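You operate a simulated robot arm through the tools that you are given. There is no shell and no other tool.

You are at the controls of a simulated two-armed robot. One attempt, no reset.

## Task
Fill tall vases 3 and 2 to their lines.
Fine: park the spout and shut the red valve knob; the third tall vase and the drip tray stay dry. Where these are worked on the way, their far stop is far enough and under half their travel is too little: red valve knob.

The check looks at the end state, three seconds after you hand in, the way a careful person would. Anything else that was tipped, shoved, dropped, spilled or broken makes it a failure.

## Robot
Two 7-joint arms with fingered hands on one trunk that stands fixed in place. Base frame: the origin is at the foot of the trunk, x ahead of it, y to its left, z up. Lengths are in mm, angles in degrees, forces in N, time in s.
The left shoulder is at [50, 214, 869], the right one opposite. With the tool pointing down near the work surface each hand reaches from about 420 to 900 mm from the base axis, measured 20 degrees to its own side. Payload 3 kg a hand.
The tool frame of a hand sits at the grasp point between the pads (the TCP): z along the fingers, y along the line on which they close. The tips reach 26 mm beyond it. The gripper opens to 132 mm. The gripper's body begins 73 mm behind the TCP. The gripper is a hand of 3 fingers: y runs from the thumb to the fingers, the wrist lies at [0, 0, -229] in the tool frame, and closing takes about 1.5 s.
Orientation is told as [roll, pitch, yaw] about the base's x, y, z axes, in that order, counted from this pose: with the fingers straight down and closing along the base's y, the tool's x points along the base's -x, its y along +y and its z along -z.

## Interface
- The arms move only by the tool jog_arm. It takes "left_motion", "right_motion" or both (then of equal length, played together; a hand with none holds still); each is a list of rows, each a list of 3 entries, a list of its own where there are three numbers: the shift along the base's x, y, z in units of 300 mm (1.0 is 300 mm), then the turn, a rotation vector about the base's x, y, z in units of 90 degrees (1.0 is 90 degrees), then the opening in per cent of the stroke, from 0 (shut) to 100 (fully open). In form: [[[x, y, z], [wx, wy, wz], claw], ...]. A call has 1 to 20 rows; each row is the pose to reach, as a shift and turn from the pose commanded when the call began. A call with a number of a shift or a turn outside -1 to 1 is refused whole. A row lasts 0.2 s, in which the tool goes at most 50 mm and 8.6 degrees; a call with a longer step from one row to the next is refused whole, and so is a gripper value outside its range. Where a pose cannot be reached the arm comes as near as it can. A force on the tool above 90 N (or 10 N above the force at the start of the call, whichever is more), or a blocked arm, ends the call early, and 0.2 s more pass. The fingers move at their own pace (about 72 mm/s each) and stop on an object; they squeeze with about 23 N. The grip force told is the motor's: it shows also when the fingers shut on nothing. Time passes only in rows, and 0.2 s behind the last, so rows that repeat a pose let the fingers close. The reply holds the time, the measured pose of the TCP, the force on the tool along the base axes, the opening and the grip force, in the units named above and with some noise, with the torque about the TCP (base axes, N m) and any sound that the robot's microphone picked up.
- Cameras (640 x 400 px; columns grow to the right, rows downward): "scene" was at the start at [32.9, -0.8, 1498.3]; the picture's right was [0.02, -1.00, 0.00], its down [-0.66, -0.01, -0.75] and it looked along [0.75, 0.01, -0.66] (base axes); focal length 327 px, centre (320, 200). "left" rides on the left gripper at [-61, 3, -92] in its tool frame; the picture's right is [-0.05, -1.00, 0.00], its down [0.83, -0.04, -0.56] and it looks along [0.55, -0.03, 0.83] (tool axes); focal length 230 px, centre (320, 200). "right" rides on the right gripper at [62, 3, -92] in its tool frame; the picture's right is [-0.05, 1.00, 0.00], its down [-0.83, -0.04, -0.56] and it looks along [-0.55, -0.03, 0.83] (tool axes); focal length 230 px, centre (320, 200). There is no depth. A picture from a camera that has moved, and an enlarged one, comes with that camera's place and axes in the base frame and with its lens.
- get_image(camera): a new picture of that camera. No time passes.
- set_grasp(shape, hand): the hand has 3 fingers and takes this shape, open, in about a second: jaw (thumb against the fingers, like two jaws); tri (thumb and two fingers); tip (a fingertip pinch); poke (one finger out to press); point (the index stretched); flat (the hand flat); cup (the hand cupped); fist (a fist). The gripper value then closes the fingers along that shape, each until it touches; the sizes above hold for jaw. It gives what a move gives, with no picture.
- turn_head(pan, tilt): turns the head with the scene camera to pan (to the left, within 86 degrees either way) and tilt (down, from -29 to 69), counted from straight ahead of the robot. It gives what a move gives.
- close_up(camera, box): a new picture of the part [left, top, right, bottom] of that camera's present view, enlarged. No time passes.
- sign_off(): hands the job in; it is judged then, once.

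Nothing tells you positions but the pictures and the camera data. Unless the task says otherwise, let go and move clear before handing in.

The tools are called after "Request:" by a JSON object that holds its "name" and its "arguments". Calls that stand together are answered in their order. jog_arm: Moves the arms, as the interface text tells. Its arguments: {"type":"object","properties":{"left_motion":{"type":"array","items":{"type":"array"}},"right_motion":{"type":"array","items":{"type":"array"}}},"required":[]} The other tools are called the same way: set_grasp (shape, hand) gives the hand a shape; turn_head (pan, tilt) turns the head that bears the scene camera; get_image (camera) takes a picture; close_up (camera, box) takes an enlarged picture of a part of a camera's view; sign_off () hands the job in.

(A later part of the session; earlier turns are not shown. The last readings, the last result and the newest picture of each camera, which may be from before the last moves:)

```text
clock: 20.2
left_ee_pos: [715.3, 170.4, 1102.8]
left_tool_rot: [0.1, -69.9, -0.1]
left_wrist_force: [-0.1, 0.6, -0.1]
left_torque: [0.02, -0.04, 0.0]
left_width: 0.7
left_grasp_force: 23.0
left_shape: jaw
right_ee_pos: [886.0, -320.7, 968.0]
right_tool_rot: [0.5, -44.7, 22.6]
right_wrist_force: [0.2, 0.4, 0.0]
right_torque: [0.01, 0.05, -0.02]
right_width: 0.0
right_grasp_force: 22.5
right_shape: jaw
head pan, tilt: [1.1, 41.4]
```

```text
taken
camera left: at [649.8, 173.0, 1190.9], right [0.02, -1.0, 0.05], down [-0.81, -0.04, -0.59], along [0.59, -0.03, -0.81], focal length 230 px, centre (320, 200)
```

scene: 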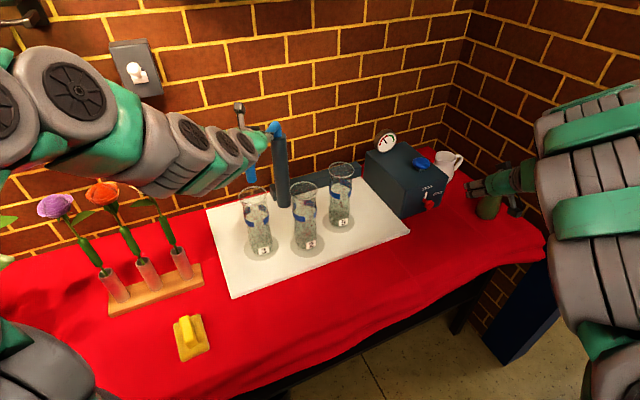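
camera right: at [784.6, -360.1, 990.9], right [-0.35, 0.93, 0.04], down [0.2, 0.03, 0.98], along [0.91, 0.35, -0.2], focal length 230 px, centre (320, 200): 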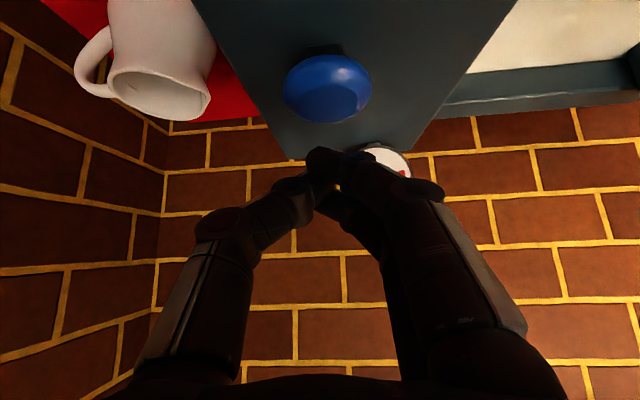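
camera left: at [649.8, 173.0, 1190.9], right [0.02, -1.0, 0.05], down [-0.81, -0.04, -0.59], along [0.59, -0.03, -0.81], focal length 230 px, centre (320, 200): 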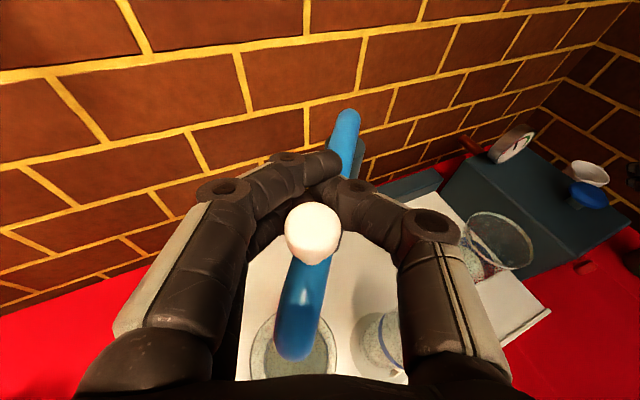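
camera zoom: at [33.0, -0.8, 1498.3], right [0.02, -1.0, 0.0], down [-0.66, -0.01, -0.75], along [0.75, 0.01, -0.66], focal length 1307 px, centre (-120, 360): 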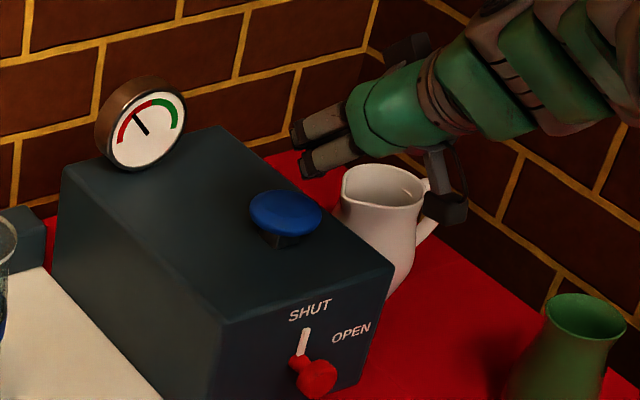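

The fingertips are about 58 mm above the button. I'll come down slowly onto it and watch the force.

Request:
{"name": "jog_arm", "arguments": {"right_motion": [[[0, 0.01, -0.08], [0, 0, 0], 0], [[0, 0.01, -0.14], [0, 0, 0], 0], [[0, 0.01, -0.17], [0, 0, 0], 0], [[0, 0.01, -0.19], [0, 0, 0], 0], [[0, 0.01, -0.205], [0, 0, 0], 0], [[0, 0.01, -0.22], [0, 0, 0], 0]]}}

Request:
{"name": "close_up", "arguments": {"camera": "scene", "box": [350, 110, 510, 210]}}

Request:
{"name": "get_image", "arguments": {"camera": "right"}}

```text
clock: 21.6
left_ee_pos: [714.8, 170.1, 1102.7]
left_tool_rot: [0.0, -70.1, -0.1]
left_wrist_force: [0.5, -0.1, -0.3]
left_torque: [-0.02, -0.02, -0.04]
left_width: 0.7
left_grasp_force: 23.1
left_shape: jaw
right_ee_pos: [885.7, -321.8, 906.5]
right_tool_rot: [0.1, -45.0, 22.3]
right_wrist_force: [11.1, -6.3, 63.0]
right_torque: [0.74, -0.45, -0.21]
right_width: 0.0
right_grasp_force: 22.7
right_shape: jaw
head pan, tilt: [1.1, 41.4]
heard: click
```

```text
4.00 times, centred on (430, 160) of scene
camera zoom: at [32.1, -0.5, 1498.3], right [0.02, -1.0, 0.0], down [-0.66, -0.01, -0.75], along [0.75, 0.01, -0.66], focal length 1307 px, centre (-120, 360)
```

zoom: 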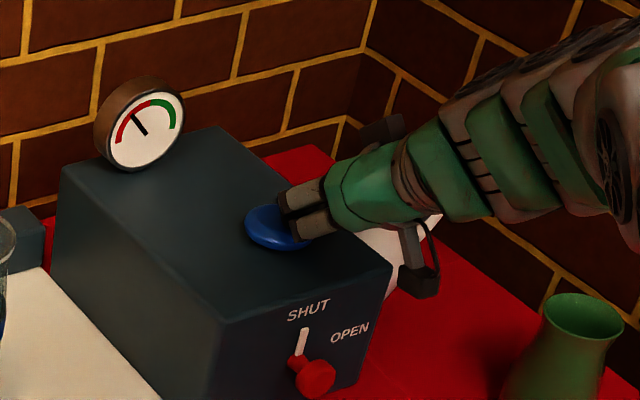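

```text
taken
camera right: at [784.0, -360.1, 928.8], right [-0.35, 0.94, 0.04], down [0.2, 0.03, 0.98], along [0.92, 0.35, -0.2], focal length 230 px, centre (320, 200)
```

right: 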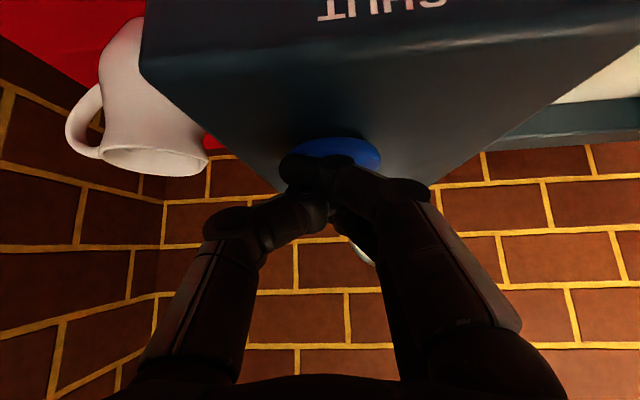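

I heard a click, and the button is down with 63 N on it. I'll lift off and check the gauge.

Request:
{"name": "jog_arm", "arguments": {"right_motion": [[[0, 0, 0.04], [0, 0, 0], 0], [[0, 0, 0.1], [0, 0, 0], 0], [[0, 0, 0.15], [0, 0, 0], 0], [[0, 0, 0.15], [0, 0, 0], 0]]}}

Request:
{"name": "close_up", "arguments": {"camera": "scene", "box": [370, 125, 434, 175]}}

Request:
{"name": "get_image", "arguments": {"camera": "scene"}}

```text
clock: 22.6
left_ee_pos: [715.1, 170.2, 1102.2]
left_tool_rot: [0.2, -70.0, 0.0]
left_wrist_force: [-0.9, 0.0, -0.1]
left_torque: [0.03, 0.03, -0.01]
left_width: 0.7
left_grasp_force: 23.3
left_shape: jaw
right_ee_pos: [886.2, -317.3, 947.1]
right_tool_rot: [0.3, -44.6, 22.5]
right_wrist_force: [0.3, 0.3, -1.1]
right_torque: [-0.01, 0.01, 0.0]
right_width: 0.0
right_grasp_force: 22.3
right_shape: jaw
head pan, tilt: [1.1, 41.4]
```

```text
8.00 times, centred on (402, 150) of scene
camera zoom: at [33.0, -0.8, 1498.3], right [0.02, -1.0, 0.0], down [-0.66, -0.01, -0.75], along [0.75, 0.01, -0.66], focal length 2613 px, centre (-336, 600)
```

zoom: 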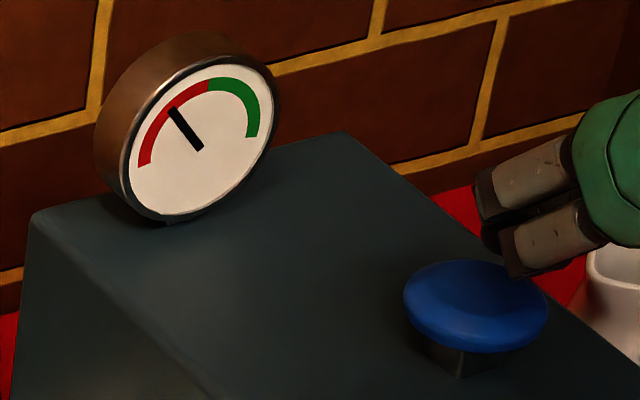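

```text
taken
```

scene: 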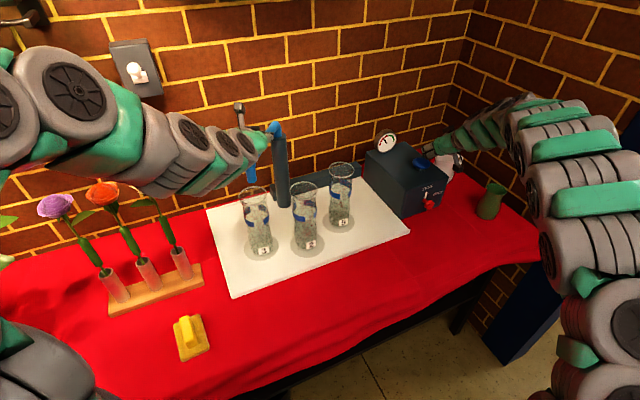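

The button clicked and sprang back, but the needle didn't move. With the spout over vase 3, I'll try the valve next. First I'll retreat the right hand and set it up in front of the knob, tilted down and pre-rolled.

Request:
{"name": "jog_arm", "arguments": {"right_motion": [[[-0.1, -0.03, 0.03], [0.014, -0.031, 0], 0], [[-0.25, -0.08, 0.03], [0.028, -0.062, 0], 0], [[-0.4, -0.13, 0.02], [0.042, -0.094, 0], 0], [[-0.5, -0.16, 0], [0.056, -0.126, 0], 0], [[-0.56, -0.18, 0], [0.068, -0.157, 0], 38]]}}

Request:
{"name": "jog_arm", "arguments": {"right_motion": [[[0, 0, -0.08], [-0.051, -0.022, 0], 38], [[0, 0, -0.16], [-0.102, -0.044, 0], 38], [[0.01, 0, -0.24], [-0.153, -0.066, 0], 38], [[0.015, 0.005, -0.32], [-0.204, -0.088, 0], 38], [[0.02, 0.01, -0.4], [-0.255, -0.11, 0], 38], [[0.02, 0.01, -0.46], [-0.255, -0.11, 0], 38]]}}

Request:
{"name": "get_image", "arguments": {"camera": "right"}}

Request:
{"name": "close_up", "arguments": {"camera": "scene", "box": [370, 140, 498, 220]}}

```text
clock: 23.8
left_ee_pos: [716.5, 170.7, 1102.9]
left_tool_rot: [0.1, -70.0, -0.1]
left_wrist_force: [0.6, 0.8, 0.6]
left_torque: [-0.01, -0.03, 0.0]
left_width: 0.7
left_grasp_force: 23.1
left_shape: jaw
right_ee_pos: [717.5, -372.6, 947.8]
right_tool_rot: [0.7, -60.2, 22.4]
right_wrist_force: [-0.1, 0.2, 0.2]
right_torque: [-0.02, 0.01, 0.01]
right_width: 47.8
right_grasp_force: 0.1
right_shape: jaw
head pan, tilt: [1.1, 41.4]
```

```text
clock: 25.2
left_ee_pos: [715.0, 169.4, 1103.5]
left_tool_rot: [0.1, -70.1, -0.1]
left_wrist_force: [1.3, -0.4, -0.3]
left_torque: [0.01, -0.01, 0.0]
left_width: 0.8
left_grasp_force: 22.9
left_shape: jaw
right_ee_pos: [724.4, -368.6, 809.3]
right_tool_rot: [-42.7, -52.1, 58.9]
right_wrist_force: [0.1, 0.0, 0.4]
right_torque: [0.0, -0.03, 0.03]
right_width: 49.9
right_grasp_force: 0.0
right_shape: jaw
head pan, tilt: [1.1, 41.4]
```

```text
taken
camera right: at [621.8, -411.4, 800.5], right [-0.34, 0.86, -0.37], down [-0.21, 0.32, 0.92], along [0.92, 0.39, 0.07], focal length 230 px, centre (320, 200)
```

right: 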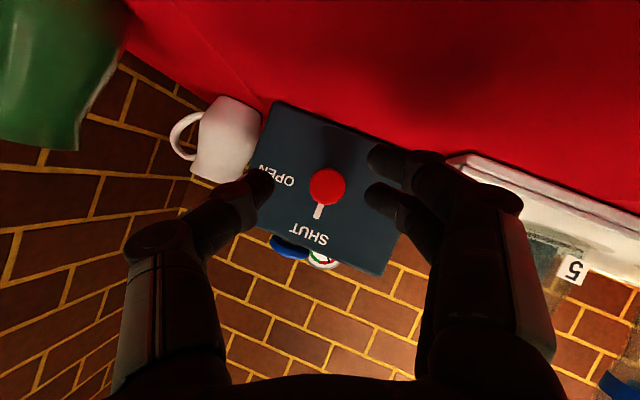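

```text
5.00 times, centred on (434, 180) of scene
camera zoom: at [33.0, -0.8, 1498.3], right [0.02, -1.0, 0.0], down [-0.66, -0.01, -0.75], along [0.75, 0.01, -0.66], focal length 1633 px, centre (-250, 300)
```

zoom: 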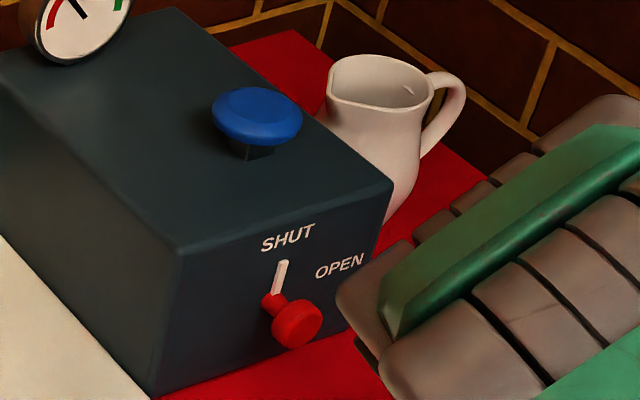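

The knob is squarely in view and sits about 85 mm straight ahead along the face normal. I'll advance most of the way.

Request:
{"name": "jog_arm", "arguments": {"right_motion": [[[0.07, 0.03, -0.01], [0, 0, 0], 38], [[0.14, 0.061, -0.02], [0, 0, 0], 38], [[0.2, 0.087, -0.022], [0, 0, 0], 38], [[0.25, 0.109, -0.024], [0, 0, 0], 38]]}}

Request:
{"name": "get_image", "arguments": {"camera": "right"}}

Request:
{"name": "close_up", "arguments": {"camera": "scene", "box": [390, 160, 486, 220]}}

```text
clock: 26.2
left_ee_pos: [715.8, 171.0, 1102.5]
left_tool_rot: [0.1, -70.0, -0.1]
left_wrist_force: [0.1, 0.5, 0.1]
left_torque: [0.06, 0.03, 0.01]
left_width: 0.5
left_grasp_force: 23.4
left_shape: jaw
right_ee_pos: [799.4, -337.2, 803.8]
right_tool_rot: [-42.7, -52.0, 58.9]
right_wrist_force: [-0.1, -0.2, -0.2]
right_torque: [-0.01, 0.02, 0.03]
right_width: 49.5
right_grasp_force: 0.0
right_shape: jaw
head pan, tilt: [1.1, 41.4]
```

```text
taken
camera right: at [696.7, -380.2, 795.5], right [-0.34, 0.86, -0.37], down [-0.21, 0.32, 0.92], along [0.92, 0.39, 0.07], focal length 230 px, centre (320, 200)
```

right: 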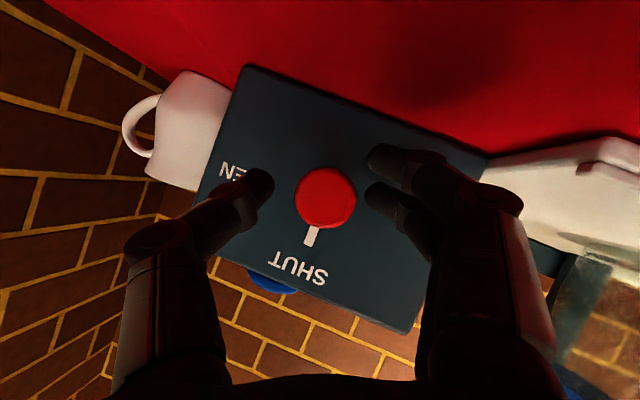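

```text
6.67 times, centred on (438, 190) of scene
camera zoom: at [33.0, -0.8, 1498.3], right [0.02, -1.0, 0.0], down [-0.66, -0.01, -0.75], along [0.75, 0.01, -0.66], focal length 2178 px, centre (-467, 267)
```

zoom: 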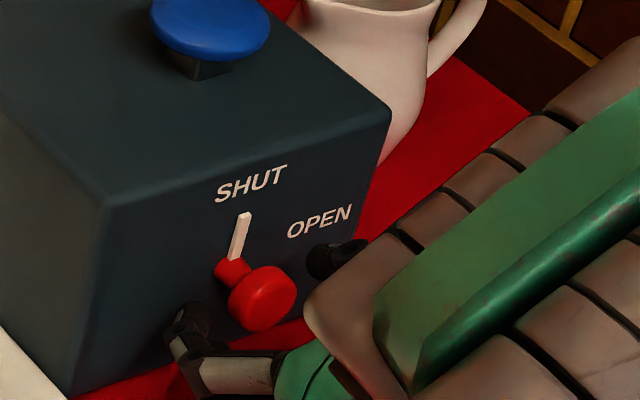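

The TCP is centred on the knob to within about 3 mm, with about 12 mm still to go. I'll advance and close on it.

Request:
{"name": "jog_arm", "arguments": {"right_motion": [[[0.018, 0.012, -0.002], [0, 0, 0], 38], [[0.033, 0.022, -0.003], [0, 0, 0], 38], [[0.033, 0.022, -0.003], [0, 0, 0], 25], [[0.033, 0.022, -0.003], [0, 0, 0], 10], [[0.033, 0.022, -0.003], [0, 0, 0], 0], [[0.033, 0.022, -0.003], [0, 0, 0], 0]]}}

Request:
{"name": "get_image", "arguments": {"camera": "right"}}

Request:
{"name": "close_up", "arguments": {"camera": "scene", "box": [390, 160, 486, 220]}}

```text
clock: 27.6
left_ee_pos: [715.6, 169.6, 1102.0]
left_tool_rot: [0.1, -70.0, -0.1]
left_wrist_force: [0.3, 0.1, 0.5]
left_torque: [-0.02, 0.03, -0.02]
left_width: 0.6
left_grasp_force: 23.5
left_shape: jaw
right_ee_pos: [808.0, -332.8, 800.9]
right_tool_rot: [-42.4, -52.1, 58.5]
right_wrist_force: [-13.0, -27.1, -26.0]
right_torque: [-0.1, 0.36, 0.14]
right_width: 17.1
right_grasp_force: 23.2
right_shape: jaw
head pan, tilt: [1.1, 41.4]
```

```text
taken
camera right: at [705.7, -375.3, 793.4], right [-0.33, 0.87, -0.37], down [-0.21, 0.32, 0.92], along [0.92, 0.39, 0.07], focal length 230 px, centre (320, 200)
```

right: 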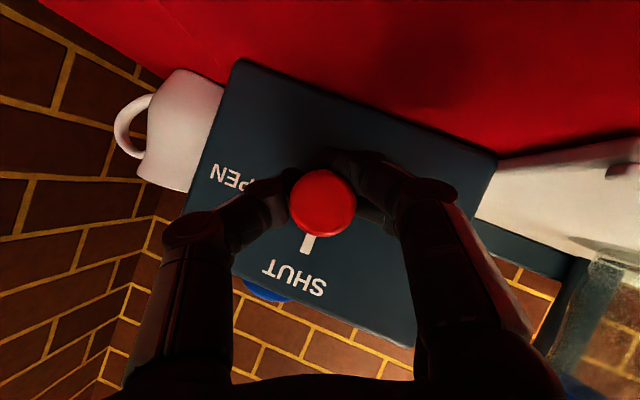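

```text
6.67 times, centred on (438, 190) of scene
camera zoom: at [33.1, -1.4, 1498.3], right [0.02, -1.0, 0.0], down [-0.66, -0.01, -0.75], along [0.75, 0.01, -0.66], focal length 2178 px, centre (-467, 267)
```

zoom: 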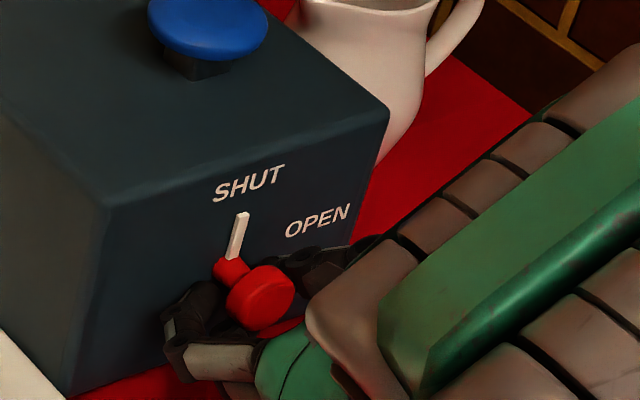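

The tips have closed on the neck behind the knob (17 mm wide), with some side load. For more torque I want the pads on the knob head, so I'll open slightly, back off about 11 mm, lower a touch and close again.

Request:
{"name": "jog_arm", "arguments": {"right_motion": [[[0, 0, 0], [0, 0, 0], 38], [[0, 0, 0], [0, 0, 0], 38], [[-0.034, -0.015, -0.006], [0, 0, 0], 38], [[-0.034, -0.015, -0.006], [0, 0, 0], 20], [[-0.034, -0.015, -0.006], [0, 0, 0], 0], [[-0.034, -0.015, -0.006], [0, 0, 0], 0], [[-0.034, -0.015, -0.006], [0, 0, 0], 0]]}}

Request:
{"name": "get_image", "arguments": {"camera": "right"}}

Request:
{"name": "close_up", "arguments": {"camera": "scene", "box": [390, 160, 486, 220]}}

```text
clock: 29.2
left_ee_pos: [716.3, 171.2, 1101.9]
left_tool_rot: [0.1, -70.1, 0.0]
left_wrist_force: [0.7, 0.3, -0.4]
left_torque: [0.02, 0.03, -0.03]
left_width: 0.8
left_grasp_force: 22.9
left_shape: jaw
right_ee_pos: [800.6, -333.3, 800.7]
right_tool_rot: [-42.7, -52.2, 59.1]
right_wrist_force: [14.4, 2.9, -4.2]
right_torque: [0.03, -0.01, 0.09]
right_width: 13.1
right_grasp_force: 23.6
right_shape: jaw
head pan, tilt: [1.1, 41.4]
```

```text
taken
camera right: at [697.0, -375.8, 792.4], right [-0.34, 0.86, -0.37], down [-0.21, 0.32, 0.92], along [0.92, 0.39, 0.08], focal length 230 px, centre (320, 200)
```

right: 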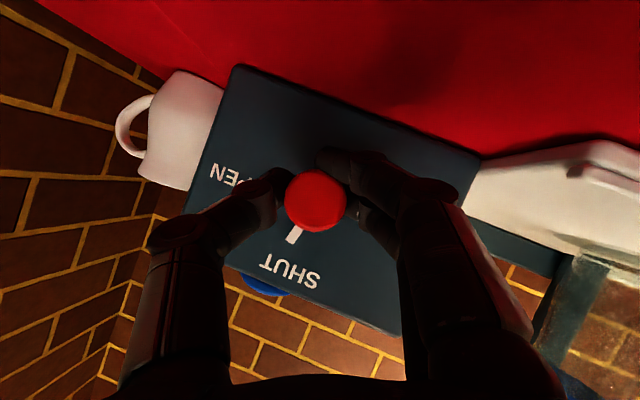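

```text
6.67 times, centred on (438, 190) of scene
camera zoom: at [33.2, -0.8, 1498.2], right [0.02, -1.0, 0.0], down [-0.66, -0.01, -0.75], along [0.75, 0.01, -0.66], focal length 2178 px, centre (-467, 267)
```

zoom: 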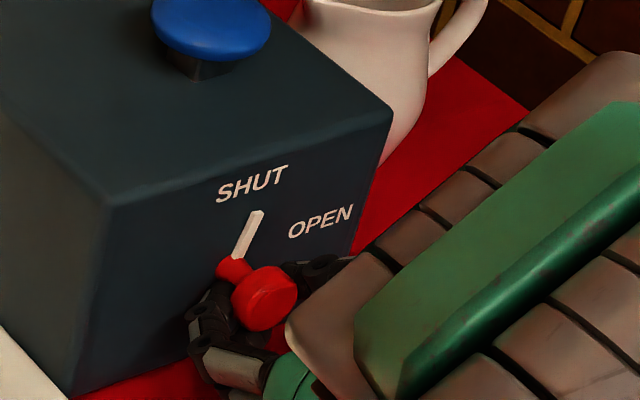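

The pointer moved slightly towards OPEN, and the grip is still behind the head. I'll back off about another 12 mm and pinch the head itself.

Request:
{"name": "jog_arm", "arguments": {"right_motion": [[[0, 0, 0], [0, 0, 0], 40], [[0, 0, 0], [0, 0, 0], 40], [[-0.036, -0.02, 0.002], [0, 0, 0], 40], [[-0.036, -0.02, 0.002], [0, 0, 0], 20], [[-0.036, -0.02, 0.002], [0, 0, 0], 0], [[-0.036, -0.02, 0.002], [0, 0, 0], 0], [[-0.036, -0.02, 0.002], [0, 0, 0], 0]]}}

Request:
{"name": "get_image", "arguments": {"camera": "right"}}

Request:
{"name": "close_up", "arguments": {"camera": "scene", "box": [390, 160, 486, 220]}}

Request:
{"name": "close_up", "arguments": {"camera": "scene", "box": [225, 160, 305, 260]}}

```text
clock: 30.8
left_ee_pos: [716.0, 169.7, 1102.2]
left_tool_rot: [0.0, -70.1, 0.0]
left_wrist_force: [0.9, 0.9, 0.2]
left_torque: [0.03, -0.01, 0.02]
left_width: 0.5
left_grasp_force: 23.3
left_shape: jaw
right_ee_pos: [786.5, -340.8, 799.9]
right_tool_rot: [-42.8, -52.1, 58.9]
right_wrist_force: [2.4, -5.9, -1.3]
right_torque: [0.01, 0.02, -0.07]
right_width: 11.5
right_grasp_force: 22.7
right_shape: jaw
head pan, tilt: [1.1, 41.4]
```

```text
taken
camera right: at [684.5, -383.4, 792.7], right [-0.34, 0.86, -0.37], down [-0.21, 0.32, 0.92], along [0.92, 0.39, 0.07], focal length 230 px, centre (320, 200)
```

right: 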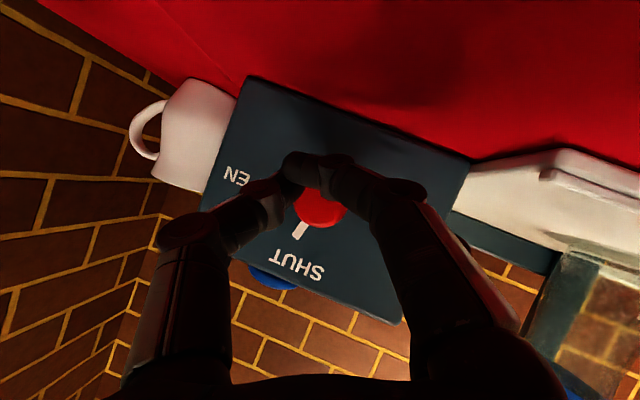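

```text
6.67 times, centred on (438, 190) of scene
camera zoom: at [33.0, -0.9, 1498.3], right [0.02, -1.0, 0.0], down [-0.66, -0.01, -0.75], along [0.75, 0.01, -0.66], focal length 2178 px, centre (-467, 267)
```

zoom: 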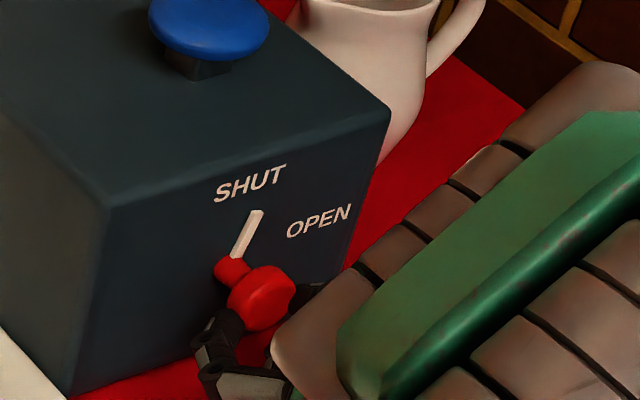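

```text
4.00 times, centred on (265, 210) of scene
camera zoom: at [33.0, -0.9, 1498.3], right [0.02, -1.0, 0.0], down [-0.66, -0.01, -0.75], along [0.75, 0.01, -0.66], focal length 1307 px, centre (540, 160)
```

zoom: 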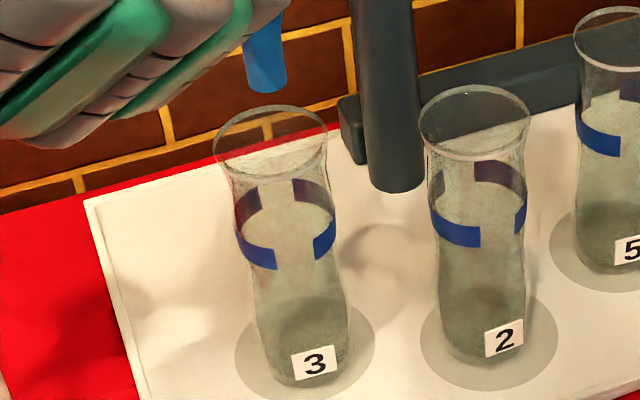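

With the tilt, the fingertips sit too low on the knob. I'll raise about 9 mm and go slightly forward so the tips close across its middle.

Request:
{"name": "jog_arm", "arguments": {"right_motion": [[[0, 0, 0], [0, 0, 0], 45], [[0, 0, 0], [0, 0, 0], 45], [[0.0, 0.0, 0.03], [0, 0, 0], 45], [[0.03, 0.027, 0.03], [0, 0, 0], 45], [[0.03, 0.027, 0.03], [0, 0, 0], 45]]}}

Request:
{"name": "get_image", "arguments": {"camera": "right"}}

Request:
{"name": "jog_arm", "arguments": {"right_motion": [[[0, 0, 0], [0, 0, 0], 20], [[0, 0, 0], [0, 0, 0], 0], [[0, 0, 0], [0, 0, 0], 0], [[0, 0, 0], [0, 0, 0], 0]]}}

Request:
{"name": "get_image", "arguments": {"camera": "right"}}

Request:
{"name": "close_up", "arguments": {"camera": "scene", "box": [390, 160, 486, 220]}}

```text
clock: 32.0
left_ee_pos: [716.2, 170.3, 1102.4]
left_tool_rot: [0.0, -69.9, -0.1]
left_wrist_force: [1.4, 0.8, -0.1]
left_torque: [0.0, 0.0, -0.02]
left_width: 0.8
left_grasp_force: 23.4
left_shape: jaw
right_ee_pos: [795.4, -332.3, 808.7]
right_tool_rot: [-42.8, -52.1, 59.1]
right_wrist_force: [-0.1, 0.0, 0.5]
right_torque: [0.02, 0.0, 0.01]
right_width: 59.0
right_grasp_force: 0.0
right_shape: jaw
head pan, tilt: [1.1, 41.4]
```

```text
taken
camera right: at [694.2, -375.5, 801.2], right [-0.34, 0.86, -0.37], down [-0.21, 0.32, 0.92], along [0.92, 0.39, 0.07], focal length 230 px, centre (320, 200)
```

right: 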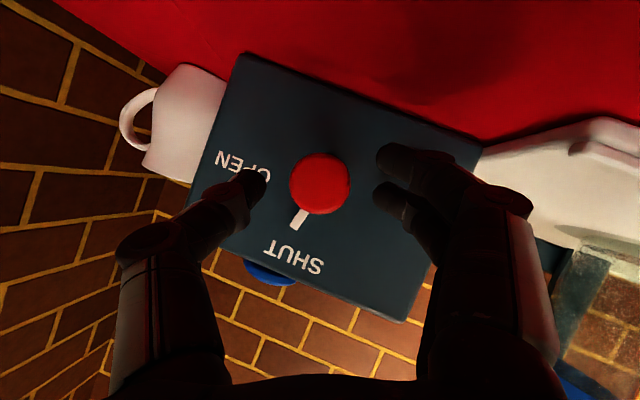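

```text
clock: 33.0
left_ee_pos: [715.0, 170.5, 1101.9]
left_tool_rot: [0.1, -70.1, 0.1]
left_wrist_force: [0.4, -0.3, -1.8]
left_torque: [-0.04, 0.0, -0.02]
left_width: 0.8
left_grasp_force: 23.4
left_shape: jaw
right_ee_pos: [797.0, -332.9, 809.4]
right_tool_rot: [-42.7, -52.2, 59.1]
right_wrist_force: [4.2, -0.2, -2.7]
right_torque: [-0.02, -0.03, -0.12]
right_width: 21.0
right_grasp_force: 23.2
right_shape: jaw
head pan, tilt: [1.1, 41.4]
```

```text
taken
camera right: at [694.3, -375.3, 801.2], right [-0.34, 0.86, -0.37], down [-0.21, 0.32, 0.92], along [0.92, 0.39, 0.07], focal length 230 px, centre (320, 200)
```

right: 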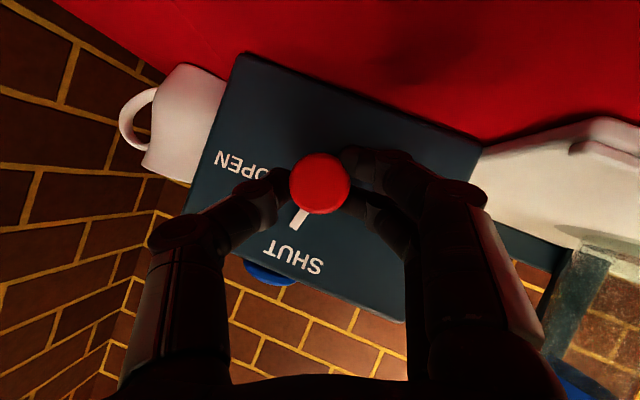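

```text
6.67 times, centred on (438, 190) of scene
camera zoom: at [33.0, -0.8, 1498.2], right [0.02, -1.0, 0.0], down [-0.66, -0.01, -0.75], along [0.75, 0.01, -0.66], focal length 2178 px, centre (-467, 267)
```

zoom: 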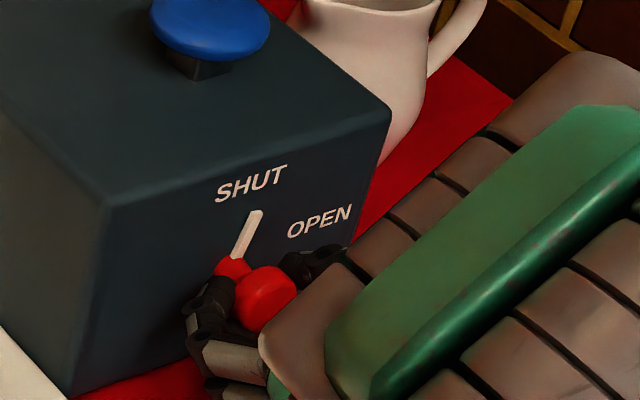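

The grip is now centred with almost no side load. I'll turn it clockwise, towards OPEN, by 40° first and watch both the pointer and the vase.

Request:
{"name": "jog_arm", "arguments": {"right_motion": [[[0.0016, -0.0037, 0.0013], [0.0816, 0.0353, 0], 0], [[0.0032, -0.0073, 0.0023], [0.163, 0.0706, 0], 0], [[0.0048, -0.011, 0.0027], [0.245, 0.106, 0], 0], [[0.0064, -0.0148, 0.0023], [0.326, 0.141, 0], 0], [[0.008, -0.0187, 0.0017], [0.408, 0.176, 0], 0]]}}

Request:
{"name": "get_image", "arguments": {"camera": "right"}}

Request:
{"name": "close_up", "arguments": {"camera": "scene", "box": [390, 160, 486, 220]}}

Request:
{"name": "close_up", "arguments": {"camera": "scene", "box": [225, 160, 305, 260]}}

```text
clock: 34.2
left_ee_pos: [715.7, 169.2, 1103.4]
left_tool_rot: [0.1, -70.0, 0.0]
left_wrist_force: [1.4, -0.9, -0.5]
left_torque: [0.0, 0.0, 0.01]
left_width: 0.8
left_grasp_force: 23.0
left_shape: jaw
right_ee_pos: [798.8, -338.4, 809.4]
right_tool_rot: [29.2, -56.7, -2.0]
right_wrist_force: [-0.1, 1.9, -6.8]
right_torque: [-0.08, 0.17, -0.07]
right_width: 20.7
right_grasp_force: 23.6
right_shape: jaw
head pan, tilt: [1.1, 41.4]
```

```text
taken
camera right: at [694.7, -375.7, 803.8], right [-0.35, 0.88, 0.31], down [0.06, -0.31, 0.95], along [0.94, 0.35, 0.05], focal length 230 px, centre (320, 200)
```

right: 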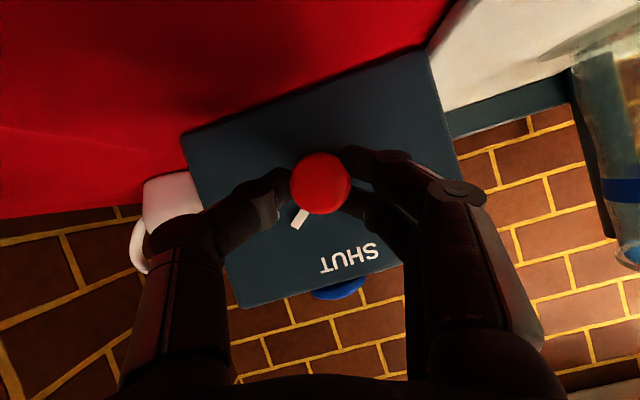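

```text
6.67 times, centred on (438, 190) of scene
camera zoom: at [33.1, -0.8, 1498.2], right [0.02, -1.0, 0.0], down [-0.66, -0.01, -0.75], along [0.75, 0.01, -0.66], focal length 2178 px, centre (-467, 267)
```

zoom: 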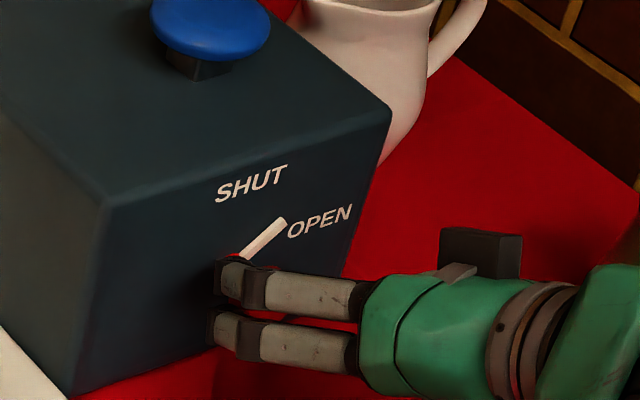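

```text
4.00 times, centred on (265, 210) of scene
camera zoom: at [33.1, -0.8, 1498.2], right [0.02, -1.0, 0.0], down [-0.66, -0.01, -0.75], along [0.75, 0.01, -0.66], focal length 1307 px, centre (540, 160)
```

zoom: 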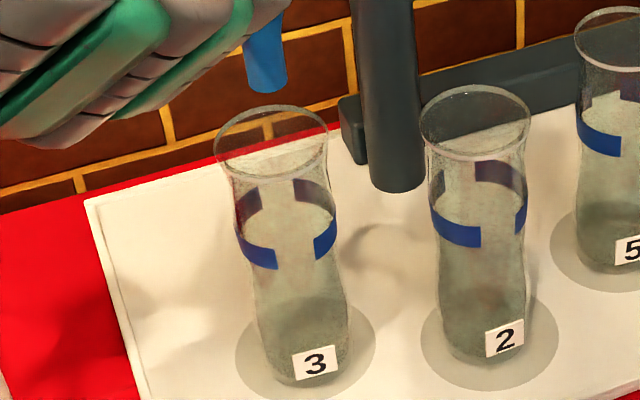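

The knob is turning with the hand and the pointer is around 50° towards OPEN, but nothing is flowing yet. I'll turn another 24°.

Request:
{"name": "jog_arm", "arguments": {"right_motion": [[[0.0016, -0.0037, -0.0013], [0.0816, 0.0353, 0], 0], [[0.003, -0.007, -0.0033], [0.163, 0.0706, 0], 0], [[0.0044, -0.0101, -0.0057], [0.245, 0.106, 0], 0]]}}

Request:
{"name": "close_up", "arguments": {"camera": "scene", "box": [390, 160, 486, 220]}}

Request:
{"name": "close_up", "arguments": {"camera": "scene", "box": [225, 160, 305, 260]}}

Request:
{"name": "close_up", "arguments": {"camera": "scene", "box": [370, 125, 434, 175]}}

```text
clock: 35.0
left_ee_pos: [716.4, 169.7, 1102.0]
left_tool_rot: [0.1, -70.0, 0.0]
left_wrist_force: [0.4, 0.3, -0.6]
left_torque: [-0.02, -0.07, -0.02]
left_width: 0.9
left_grasp_force: 23.6
left_shape: jaw
right_ee_pos: [800.0, -341.3, 807.8]
right_tool_rot: [58.7, -41.8, -24.7]
right_wrist_force: [-1.2, 7.0, -5.2]
right_torque: [-0.08, 0.18, 0.06]
right_width: 20.6
right_grasp_force: 22.6
right_shape: jaw
head pan, tilt: [1.1, 41.4]
```

```text
6.67 times, centred on (438, 190) of scene
camera zoom: at [33.0, -0.8, 1498.2], right [0.02, -1.0, 0.0], down [-0.66, -0.01, -0.75], along [0.75, 0.01, -0.66], focal length 2178 px, centre (-467, 267)
```

zoom: 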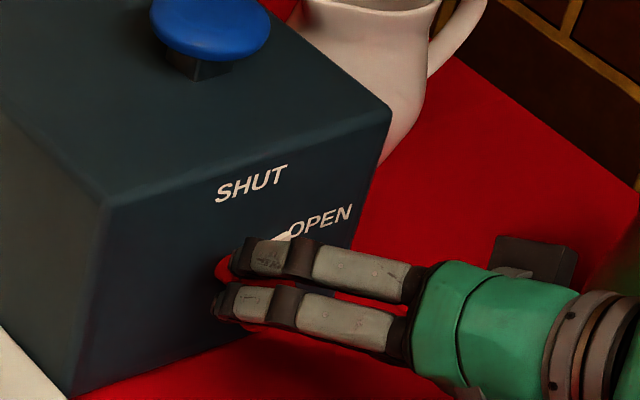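

```text
4.00 times, centred on (265, 210) of scene
camera zoom: at [33.0, -0.8, 1498.2], right [0.02, -1.0, 0.0], down [-0.66, -0.01, -0.75], along [0.75, 0.01, -0.66], focal length 1307 px, centre (540, 160)
```

zoom: 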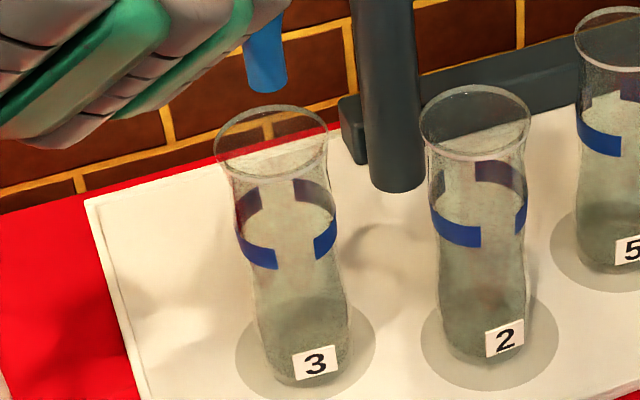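

```text
8.00 times, centred on (402, 150) of scene
camera zoom: at [33.0, -0.8, 1498.2], right [0.02, -1.0, 0.0], down [-0.66, -0.01, -0.75], along [0.75, 0.01, -0.66], focal length 2613 px, centre (-336, 600)
```

zoom: 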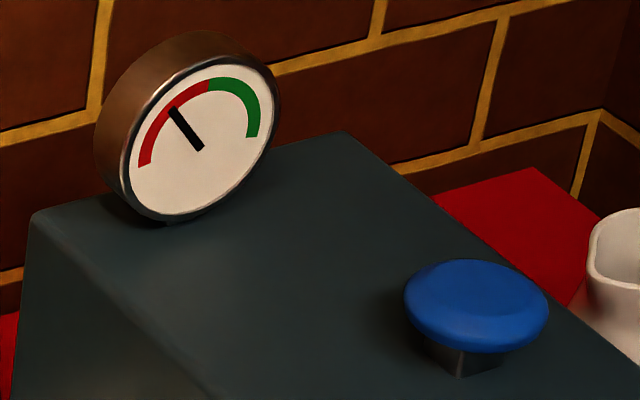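

The valve is well past half travel and still nothing flows, so the supply must need something else. I'll check the pointer and look around the room for signs or other controls.

Request:
{"name": "get_image", "arguments": {"camera": "right"}}

Request:
{"name": "turn_head", "arguments": {"pan": 15, "tilt": 5}}

Request:
{"name": "get_image", "arguments": {"camera": "scene"}}

```text
taken
camera right: at [695.4, -377.3, 804.8], right [-0.26, 0.69, 0.67], down [0.2, -0.64, 0.74], along [0.94, 0.33, 0.03], focal length 230 px, centre (320, 200)
```

right: 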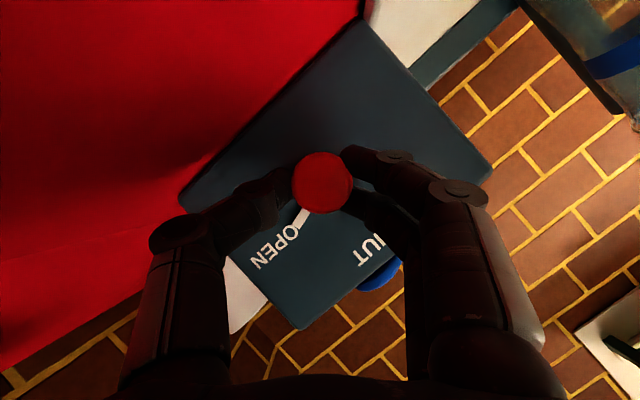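

```text
clock: 36.0
left_ee_pos: [715.8, 171.7, 1102.5]
left_tool_rot: [0.0, -70.0, 0.0]
left_wrist_force: [0.4, 0.7, -0.4]
left_torque: [0.01, -0.03, 0.01]
left_width: 0.7
left_grasp_force: 22.8
left_shape: jaw
right_ee_pos: [800.6, -341.6, 808.6]
right_tool_rot: [58.6, -42.0, -24.5]
right_wrist_force: [-2.1, 7.8, -5.1]
right_torque: [-0.07, 0.15, 0.08]
right_width: 20.4
right_grasp_force: 22.2
right_shape: jaw
head pan, tilt: [15.0, 5.0]
```

```text
taken
```

scene: 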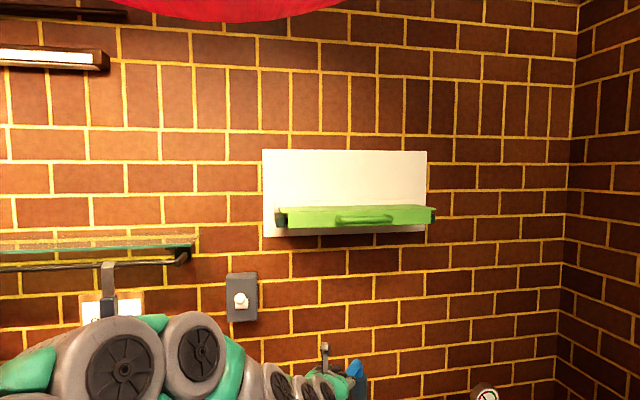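

The pointer is nearly at OPEN and there are no other written instructions. I'll turn the head back and turn the knob on to its stop, watching for flow.

Request:
{"name": "turn_head", "arguments": {"pan": 1.1, "tilt": 41.4}}

Request:
{"name": "jog_arm", "arguments": {"right_motion": [[[0.0012, -0.0028, -0.003], [0.0816, 0.0353, 0], 0], [[0.0022, -0.0052, -0.006], [0.163, 0.0706, 0], 0]]}}

Request:
{"name": "get_image", "arguments": {"camera": "right"}}

Request:
{"name": "get_image", "arguments": {"camera": "scene"}}

Request:
{"name": "close_up", "arguments": {"camera": "scene", "box": [225, 160, 305, 260]}}

```text
clock: 37.0
left_ee_pos: [715.0, 170.1, 1102.6]
left_tool_rot: [0.1, -69.9, 0.0]
left_wrist_force: [0.6, 0.3, -0.4]
left_torque: [-0.02, 0.01, 0.01]
left_width: 0.7
left_grasp_force: 23.1
left_shape: jaw
right_ee_pos: [800.6, -340.7, 809.7]
right_tool_rot: [58.5, -41.8, -24.5]
right_wrist_force: [-1.4, 8.9, -6.6]
right_torque: [-0.06, 0.17, 0.1]
right_width: 20.4
right_grasp_force: 23.7
right_shape: jaw
head pan, tilt: [1.1, 41.4]
```

```text
clock: 37.6
left_ee_pos: [716.3, 169.3, 1102.5]
left_tool_rot: [0.2, -69.9, 0.0]
left_wrist_force: [-0.2, 1.0, -0.9]
left_torque: [0.01, -0.01, -0.01]
left_width: 0.8
left_grasp_force: 22.6
left_shape: jaw
right_ee_pos: [801.5, -342.5, 805.5]
right_tool_rot: [70.6, -29.3, -31.6]
right_wrist_force: [-2.9, 8.9, -11.0]
right_torque: [-0.27, 0.25, 0.11]
right_width: 19.9
right_grasp_force: 23.2
right_shape: jaw
head pan, tilt: [1.1, 41.4]
```

```text
taken
camera right: at [695.9, -378.6, 805.6], right [-0.18, 0.5, 0.85], down [0.27, -0.8, 0.53], along [0.94, 0.33, 0.01], focal length 230 px, centre (320, 200)
```

right: 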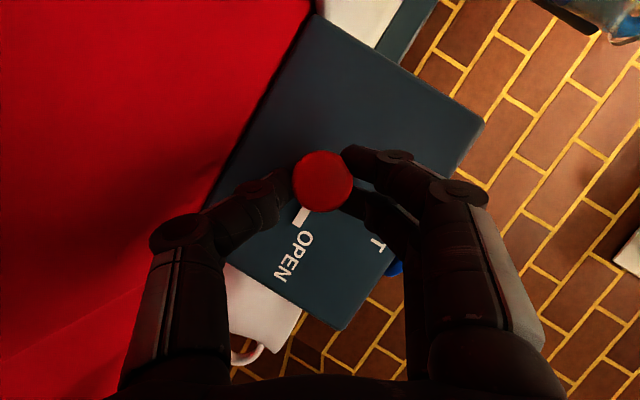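

```text
taken
```

scene: 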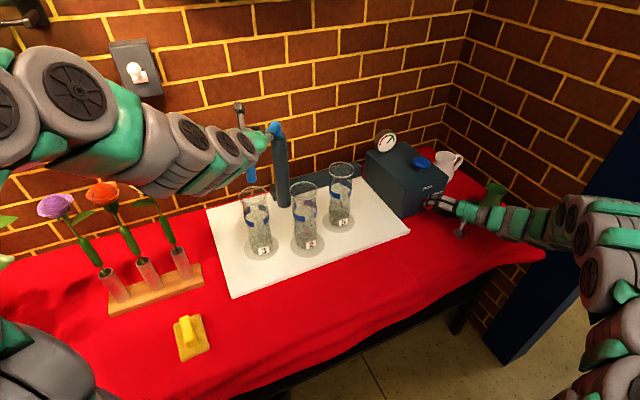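

```text
4.00 times, centred on (265, 210) of scene
camera zoom: at [33.1, -0.8, 1498.2], right [0.02, -1.0, 0.0], down [-0.66, -0.01, -0.75], along [0.75, 0.01, -0.66], focal length 1307 px, centre (540, 160)
```

zoom: 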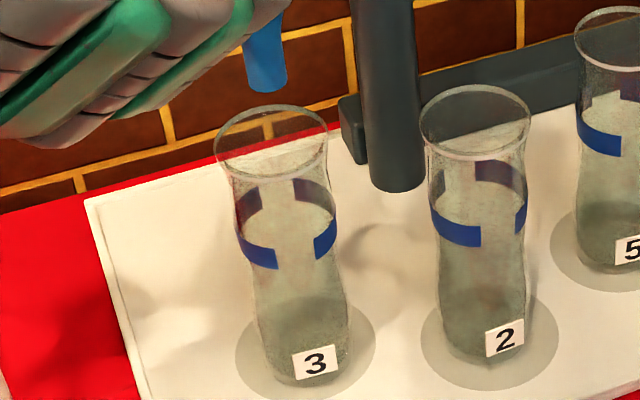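

The pointer is at OPEN and no water comes, so the pump isn't delivering. I'll shut the valve again while I still hold it, then test the button properly with a longer hold.

Request:
{"name": "jog_arm", "arguments": {"right_motion": [[[-0.0011, 0.0024, 0.0033], [-0.0816, -0.0353, 0], 0], [[-0.0022, 0.0052, 0.006], [-0.163, -0.0706, 0], 0], [[-0.0037, 0.0086, 0.0087], [-0.245, -0.106, 0], 0], [[-0.0052, 0.0119, 0.0103], [-0.326, -0.141, 0], 0], [[-0.0067, 0.0156, 0.0117], [-0.408, -0.176, 0], 0], [[-0.0083, 0.0193, 0.0127], [-0.49, -0.212, 0], 0], [[-0.01, 0.0231, 0.0127], [-0.571, -0.247, 0], 0], [[-0.0116, 0.0269, 0.0123], [-0.653, -0.282, 0], 0], [[-0.0132, 0.0306, 0.0115], [-0.734, -0.318, 0], 0], [[-0.0148, 0.0343, 0.01], [-0.816, -0.353, 0], 0], [[-0.0163, 0.0376, 0.008], [-0.898, -0.388, 0], 0], [[-0.0176, 0.0407, 0.0055], [-0.979, -0.423, 0], 0]]}}

Request:
{"name": "get_image", "arguments": {"camera": "right"}}

Request:
{"name": "close_up", "arguments": {"camera": "scene", "box": [390, 160, 486, 220]}}

```text
clock: 40.2
left_ee_pos: [714.9, 169.7, 1102.8]
left_tool_rot: [0.0, -70.0, -0.1]
left_wrist_force: [0.1, 1.4, -0.6]
left_torque: [0.0, -0.03, 0.0]
left_width: 0.8
left_grasp_force: 23.1
left_shape: jaw
right_ee_pos: [796.8, -329.0, 809.0]
right_tool_rot: [-60.2, -41.4, 71.9]
right_wrist_force: [2.6, -1.1, 7.8]
right_torque: [0.24, -0.21, -0.25]
right_width: 20.6
right_grasp_force: 22.8
right_shape: jaw
head pan, tilt: [1.1, 41.4]
```

```text
taken
camera right: at [694.8, -375.0, 800.4], right [-0.28, 0.74, -0.62], down [-0.31, 0.54, 0.78], along [0.91, 0.41, 0.07], focal length 230 px, centre (320, 200)
```

right: 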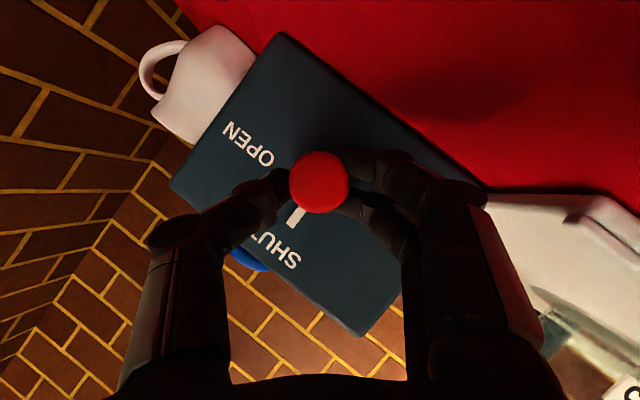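

```text
6.67 times, centred on (438, 190) of scene
camera zoom: at [32.8, -0.7, 1498.2], right [0.02, -1.0, 0.0], down [-0.66, -0.01, -0.75], along [0.75, 0.01, -0.66], focal length 2178 px, centre (-467, 267)
```

zoom: 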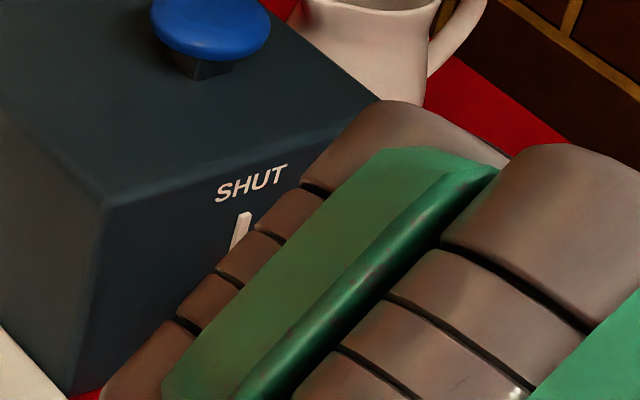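

The valve is back at SHUT. Next I'll release it, go over to the button, and press and hold it for a couple of seconds while watching the gauge.

Request:
{"name": "jog_arm", "arguments": {"right_motion": [[[0, 0, 0], [0, 0, 0], 48], [[0, 0, 0], [0, 0, 0], 48], [[-0.11, -0.047, 0], [0, 0, 0], 48], [[-0.214, -0.093, 0], [0, 0, 0], 48], [[-0.24, -0.1, 0.1], [0.0836, 0.0361, 0], 30], [[-0.24, -0.1, 0.22], [0.167, 0.0722, 0], 0], [[-0.24, -0.1, 0.34], [0.251, 0.108, 0], 0], [[-0.24, -0.1, 0.44], [0.334, 0.144, 0], 0], [[-0.24, -0.1, 0.48], [0.418, 0.181, 0], 0], [[-0.1, -0.065, 0.48], [0.418, 0.181, 0], 0], [[0.05, -0.03, 0.48], [0.418, 0.181, 0], 0], [[0.18, 0.0, 0.48], [0.418, 0.181, 0], 0], [[0.287, 0.033, 0.48], [0.418, 0.181, 0], 0]]}}

Request:
{"name": "get_image", "arguments": {"camera": "right"}}

Request:
{"name": "close_up", "arguments": {"camera": "scene", "box": [350, 110, 510, 210]}}

```text
clock: 43.0
left_ee_pos: [715.8, 168.6, 1102.8]
left_tool_rot: [0.2, -69.9, -0.1]
left_wrist_force: [1.0, 0.9, 0.2]
left_torque: [0.01, -0.02, 0.02]
left_width: 0.9
left_grasp_force: 22.9
left_shape: jaw
right_ee_pos: [883.1, -318.8, 953.2]
right_tool_rot: [0.9, -60.1, 22.4]
right_wrist_force: [-0.6, -0.9, -1.0]
right_torque: [0.03, -0.03, 0.0]
right_width: 0.0
right_grasp_force: 22.8
right_shape: jaw
head pan, tilt: [1.1, 41.4]
```

```text
taken
camera right: at [779.9, -358.5, 945.5], right [-0.37, 0.93, 0.05], down [-0.04, -0.07, 1.0], along [0.93, 0.36, 0.07], focal length 230 px, centre (320, 200)
```

right: 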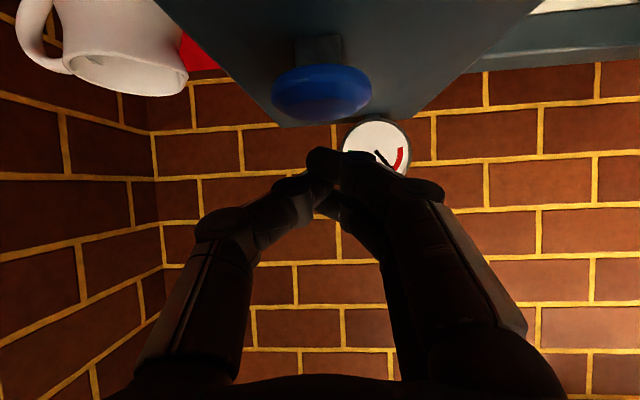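

```text
4.00 times, centred on (430, 160) of scene
camera zoom: at [33.0, -0.8, 1498.2], right [0.02, -1.0, 0.0], down [-0.66, -0.01, -0.75], along [0.75, 0.01, -0.66], focal length 1307 px, centre (-120, 360)
```

zoom: 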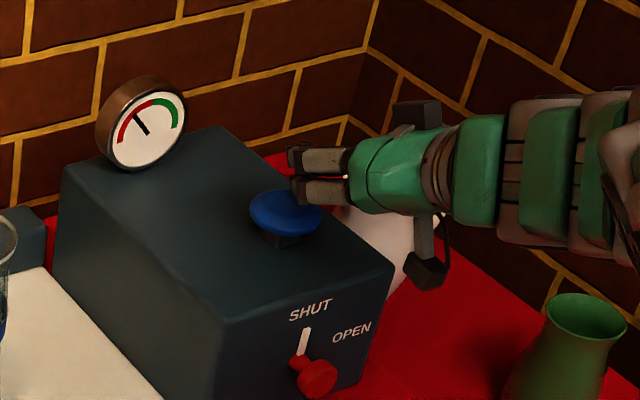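

The tips are over the button. I'll press and hold for about 2 s.

Request:
{"name": "jog_arm", "arguments": {"right_motion": [[[0, 0, -0.08], [0, 0, 0], 0], [[0, 0, -0.13], [0, 0, 0], 0], [[0, 0, -0.155], [0, 0, 0], 0], [[0, 0, -0.17], [0, 0, 0], 0], [[0, 0, -0.185], [0, 0, 0], 0], [[0, 0, -0.19], [0, 0, 0], 0], [[0, 0, -0.19], [0, 0, 0], 0], [[0, 0, -0.19], [0, 0, 0], 0], [[0, 0, -0.19], [0, 0, 0], 0], [[0, 0, -0.19], [0, 0, 0], 0], [[0, 0, -0.19], [0, 0, 0], 0], [[0, 0, -0.19], [0, 0, 0], 0]]}}

Request:
{"name": "close_up", "arguments": {"camera": "scene", "box": [350, 110, 510, 210]}}

Request:
{"name": "get_image", "arguments": {"camera": "right"}}

```text
clock: 44.0
left_ee_pos: [715.9, 169.0, 1103.5]
left_tool_rot: [0.1, -70.1, -0.2]
left_wrist_force: [1.2, -0.3, -0.2]
left_torque: [0.02, -0.01, 0.01]
left_width: 0.7
left_grasp_force: 22.5
left_shape: jaw
right_ee_pos: [887.2, -317.4, 916.7]
right_tool_rot: [0.7, -61.5, 22.7]
right_wrist_force: [-1.5, 3.4, 24.3]
right_torque: [0.1, -0.3, 0.07]
right_width: 0.0
right_grasp_force: 22.9
right_shape: jaw
head pan, tilt: [1.1, 41.4]
heard: click
stopped in row 4 (right hand): the force on the tool passed its limit at 96 N (the readings are from after the stop); the commanded pose is now the measured one
```

```text
4.00 times, centred on (430, 160) of scene
camera zoom: at [32.6, -0.7, 1498.2], right [0.02, -1.0, 0.0], down [-0.66, -0.01, -0.75], along [0.75, 0.01, -0.66], focal length 1307 px, centre (-120, 360)
```

zoom: 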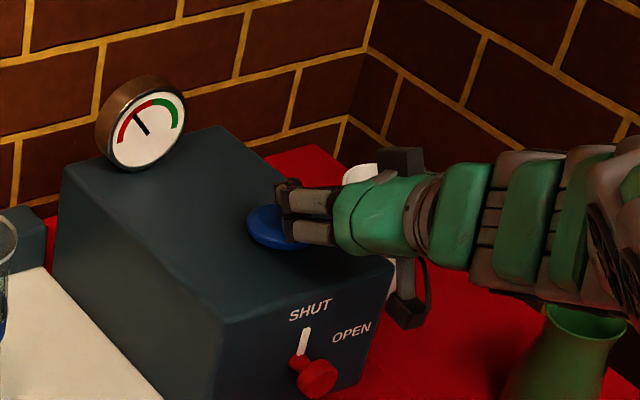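

```text
taken
camera right: at [784.1, -357.2, 906.6], right [-0.37, 0.93, 0.05], down [-0.06, -0.08, 0.99], along [0.93, 0.37, 0.09], focal length 230 px, centre (320, 200)
```

right: 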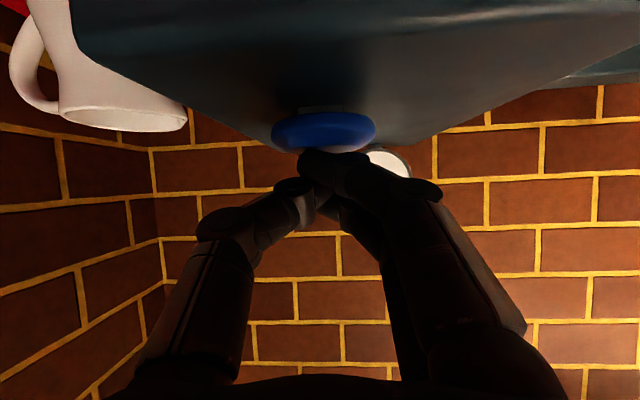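

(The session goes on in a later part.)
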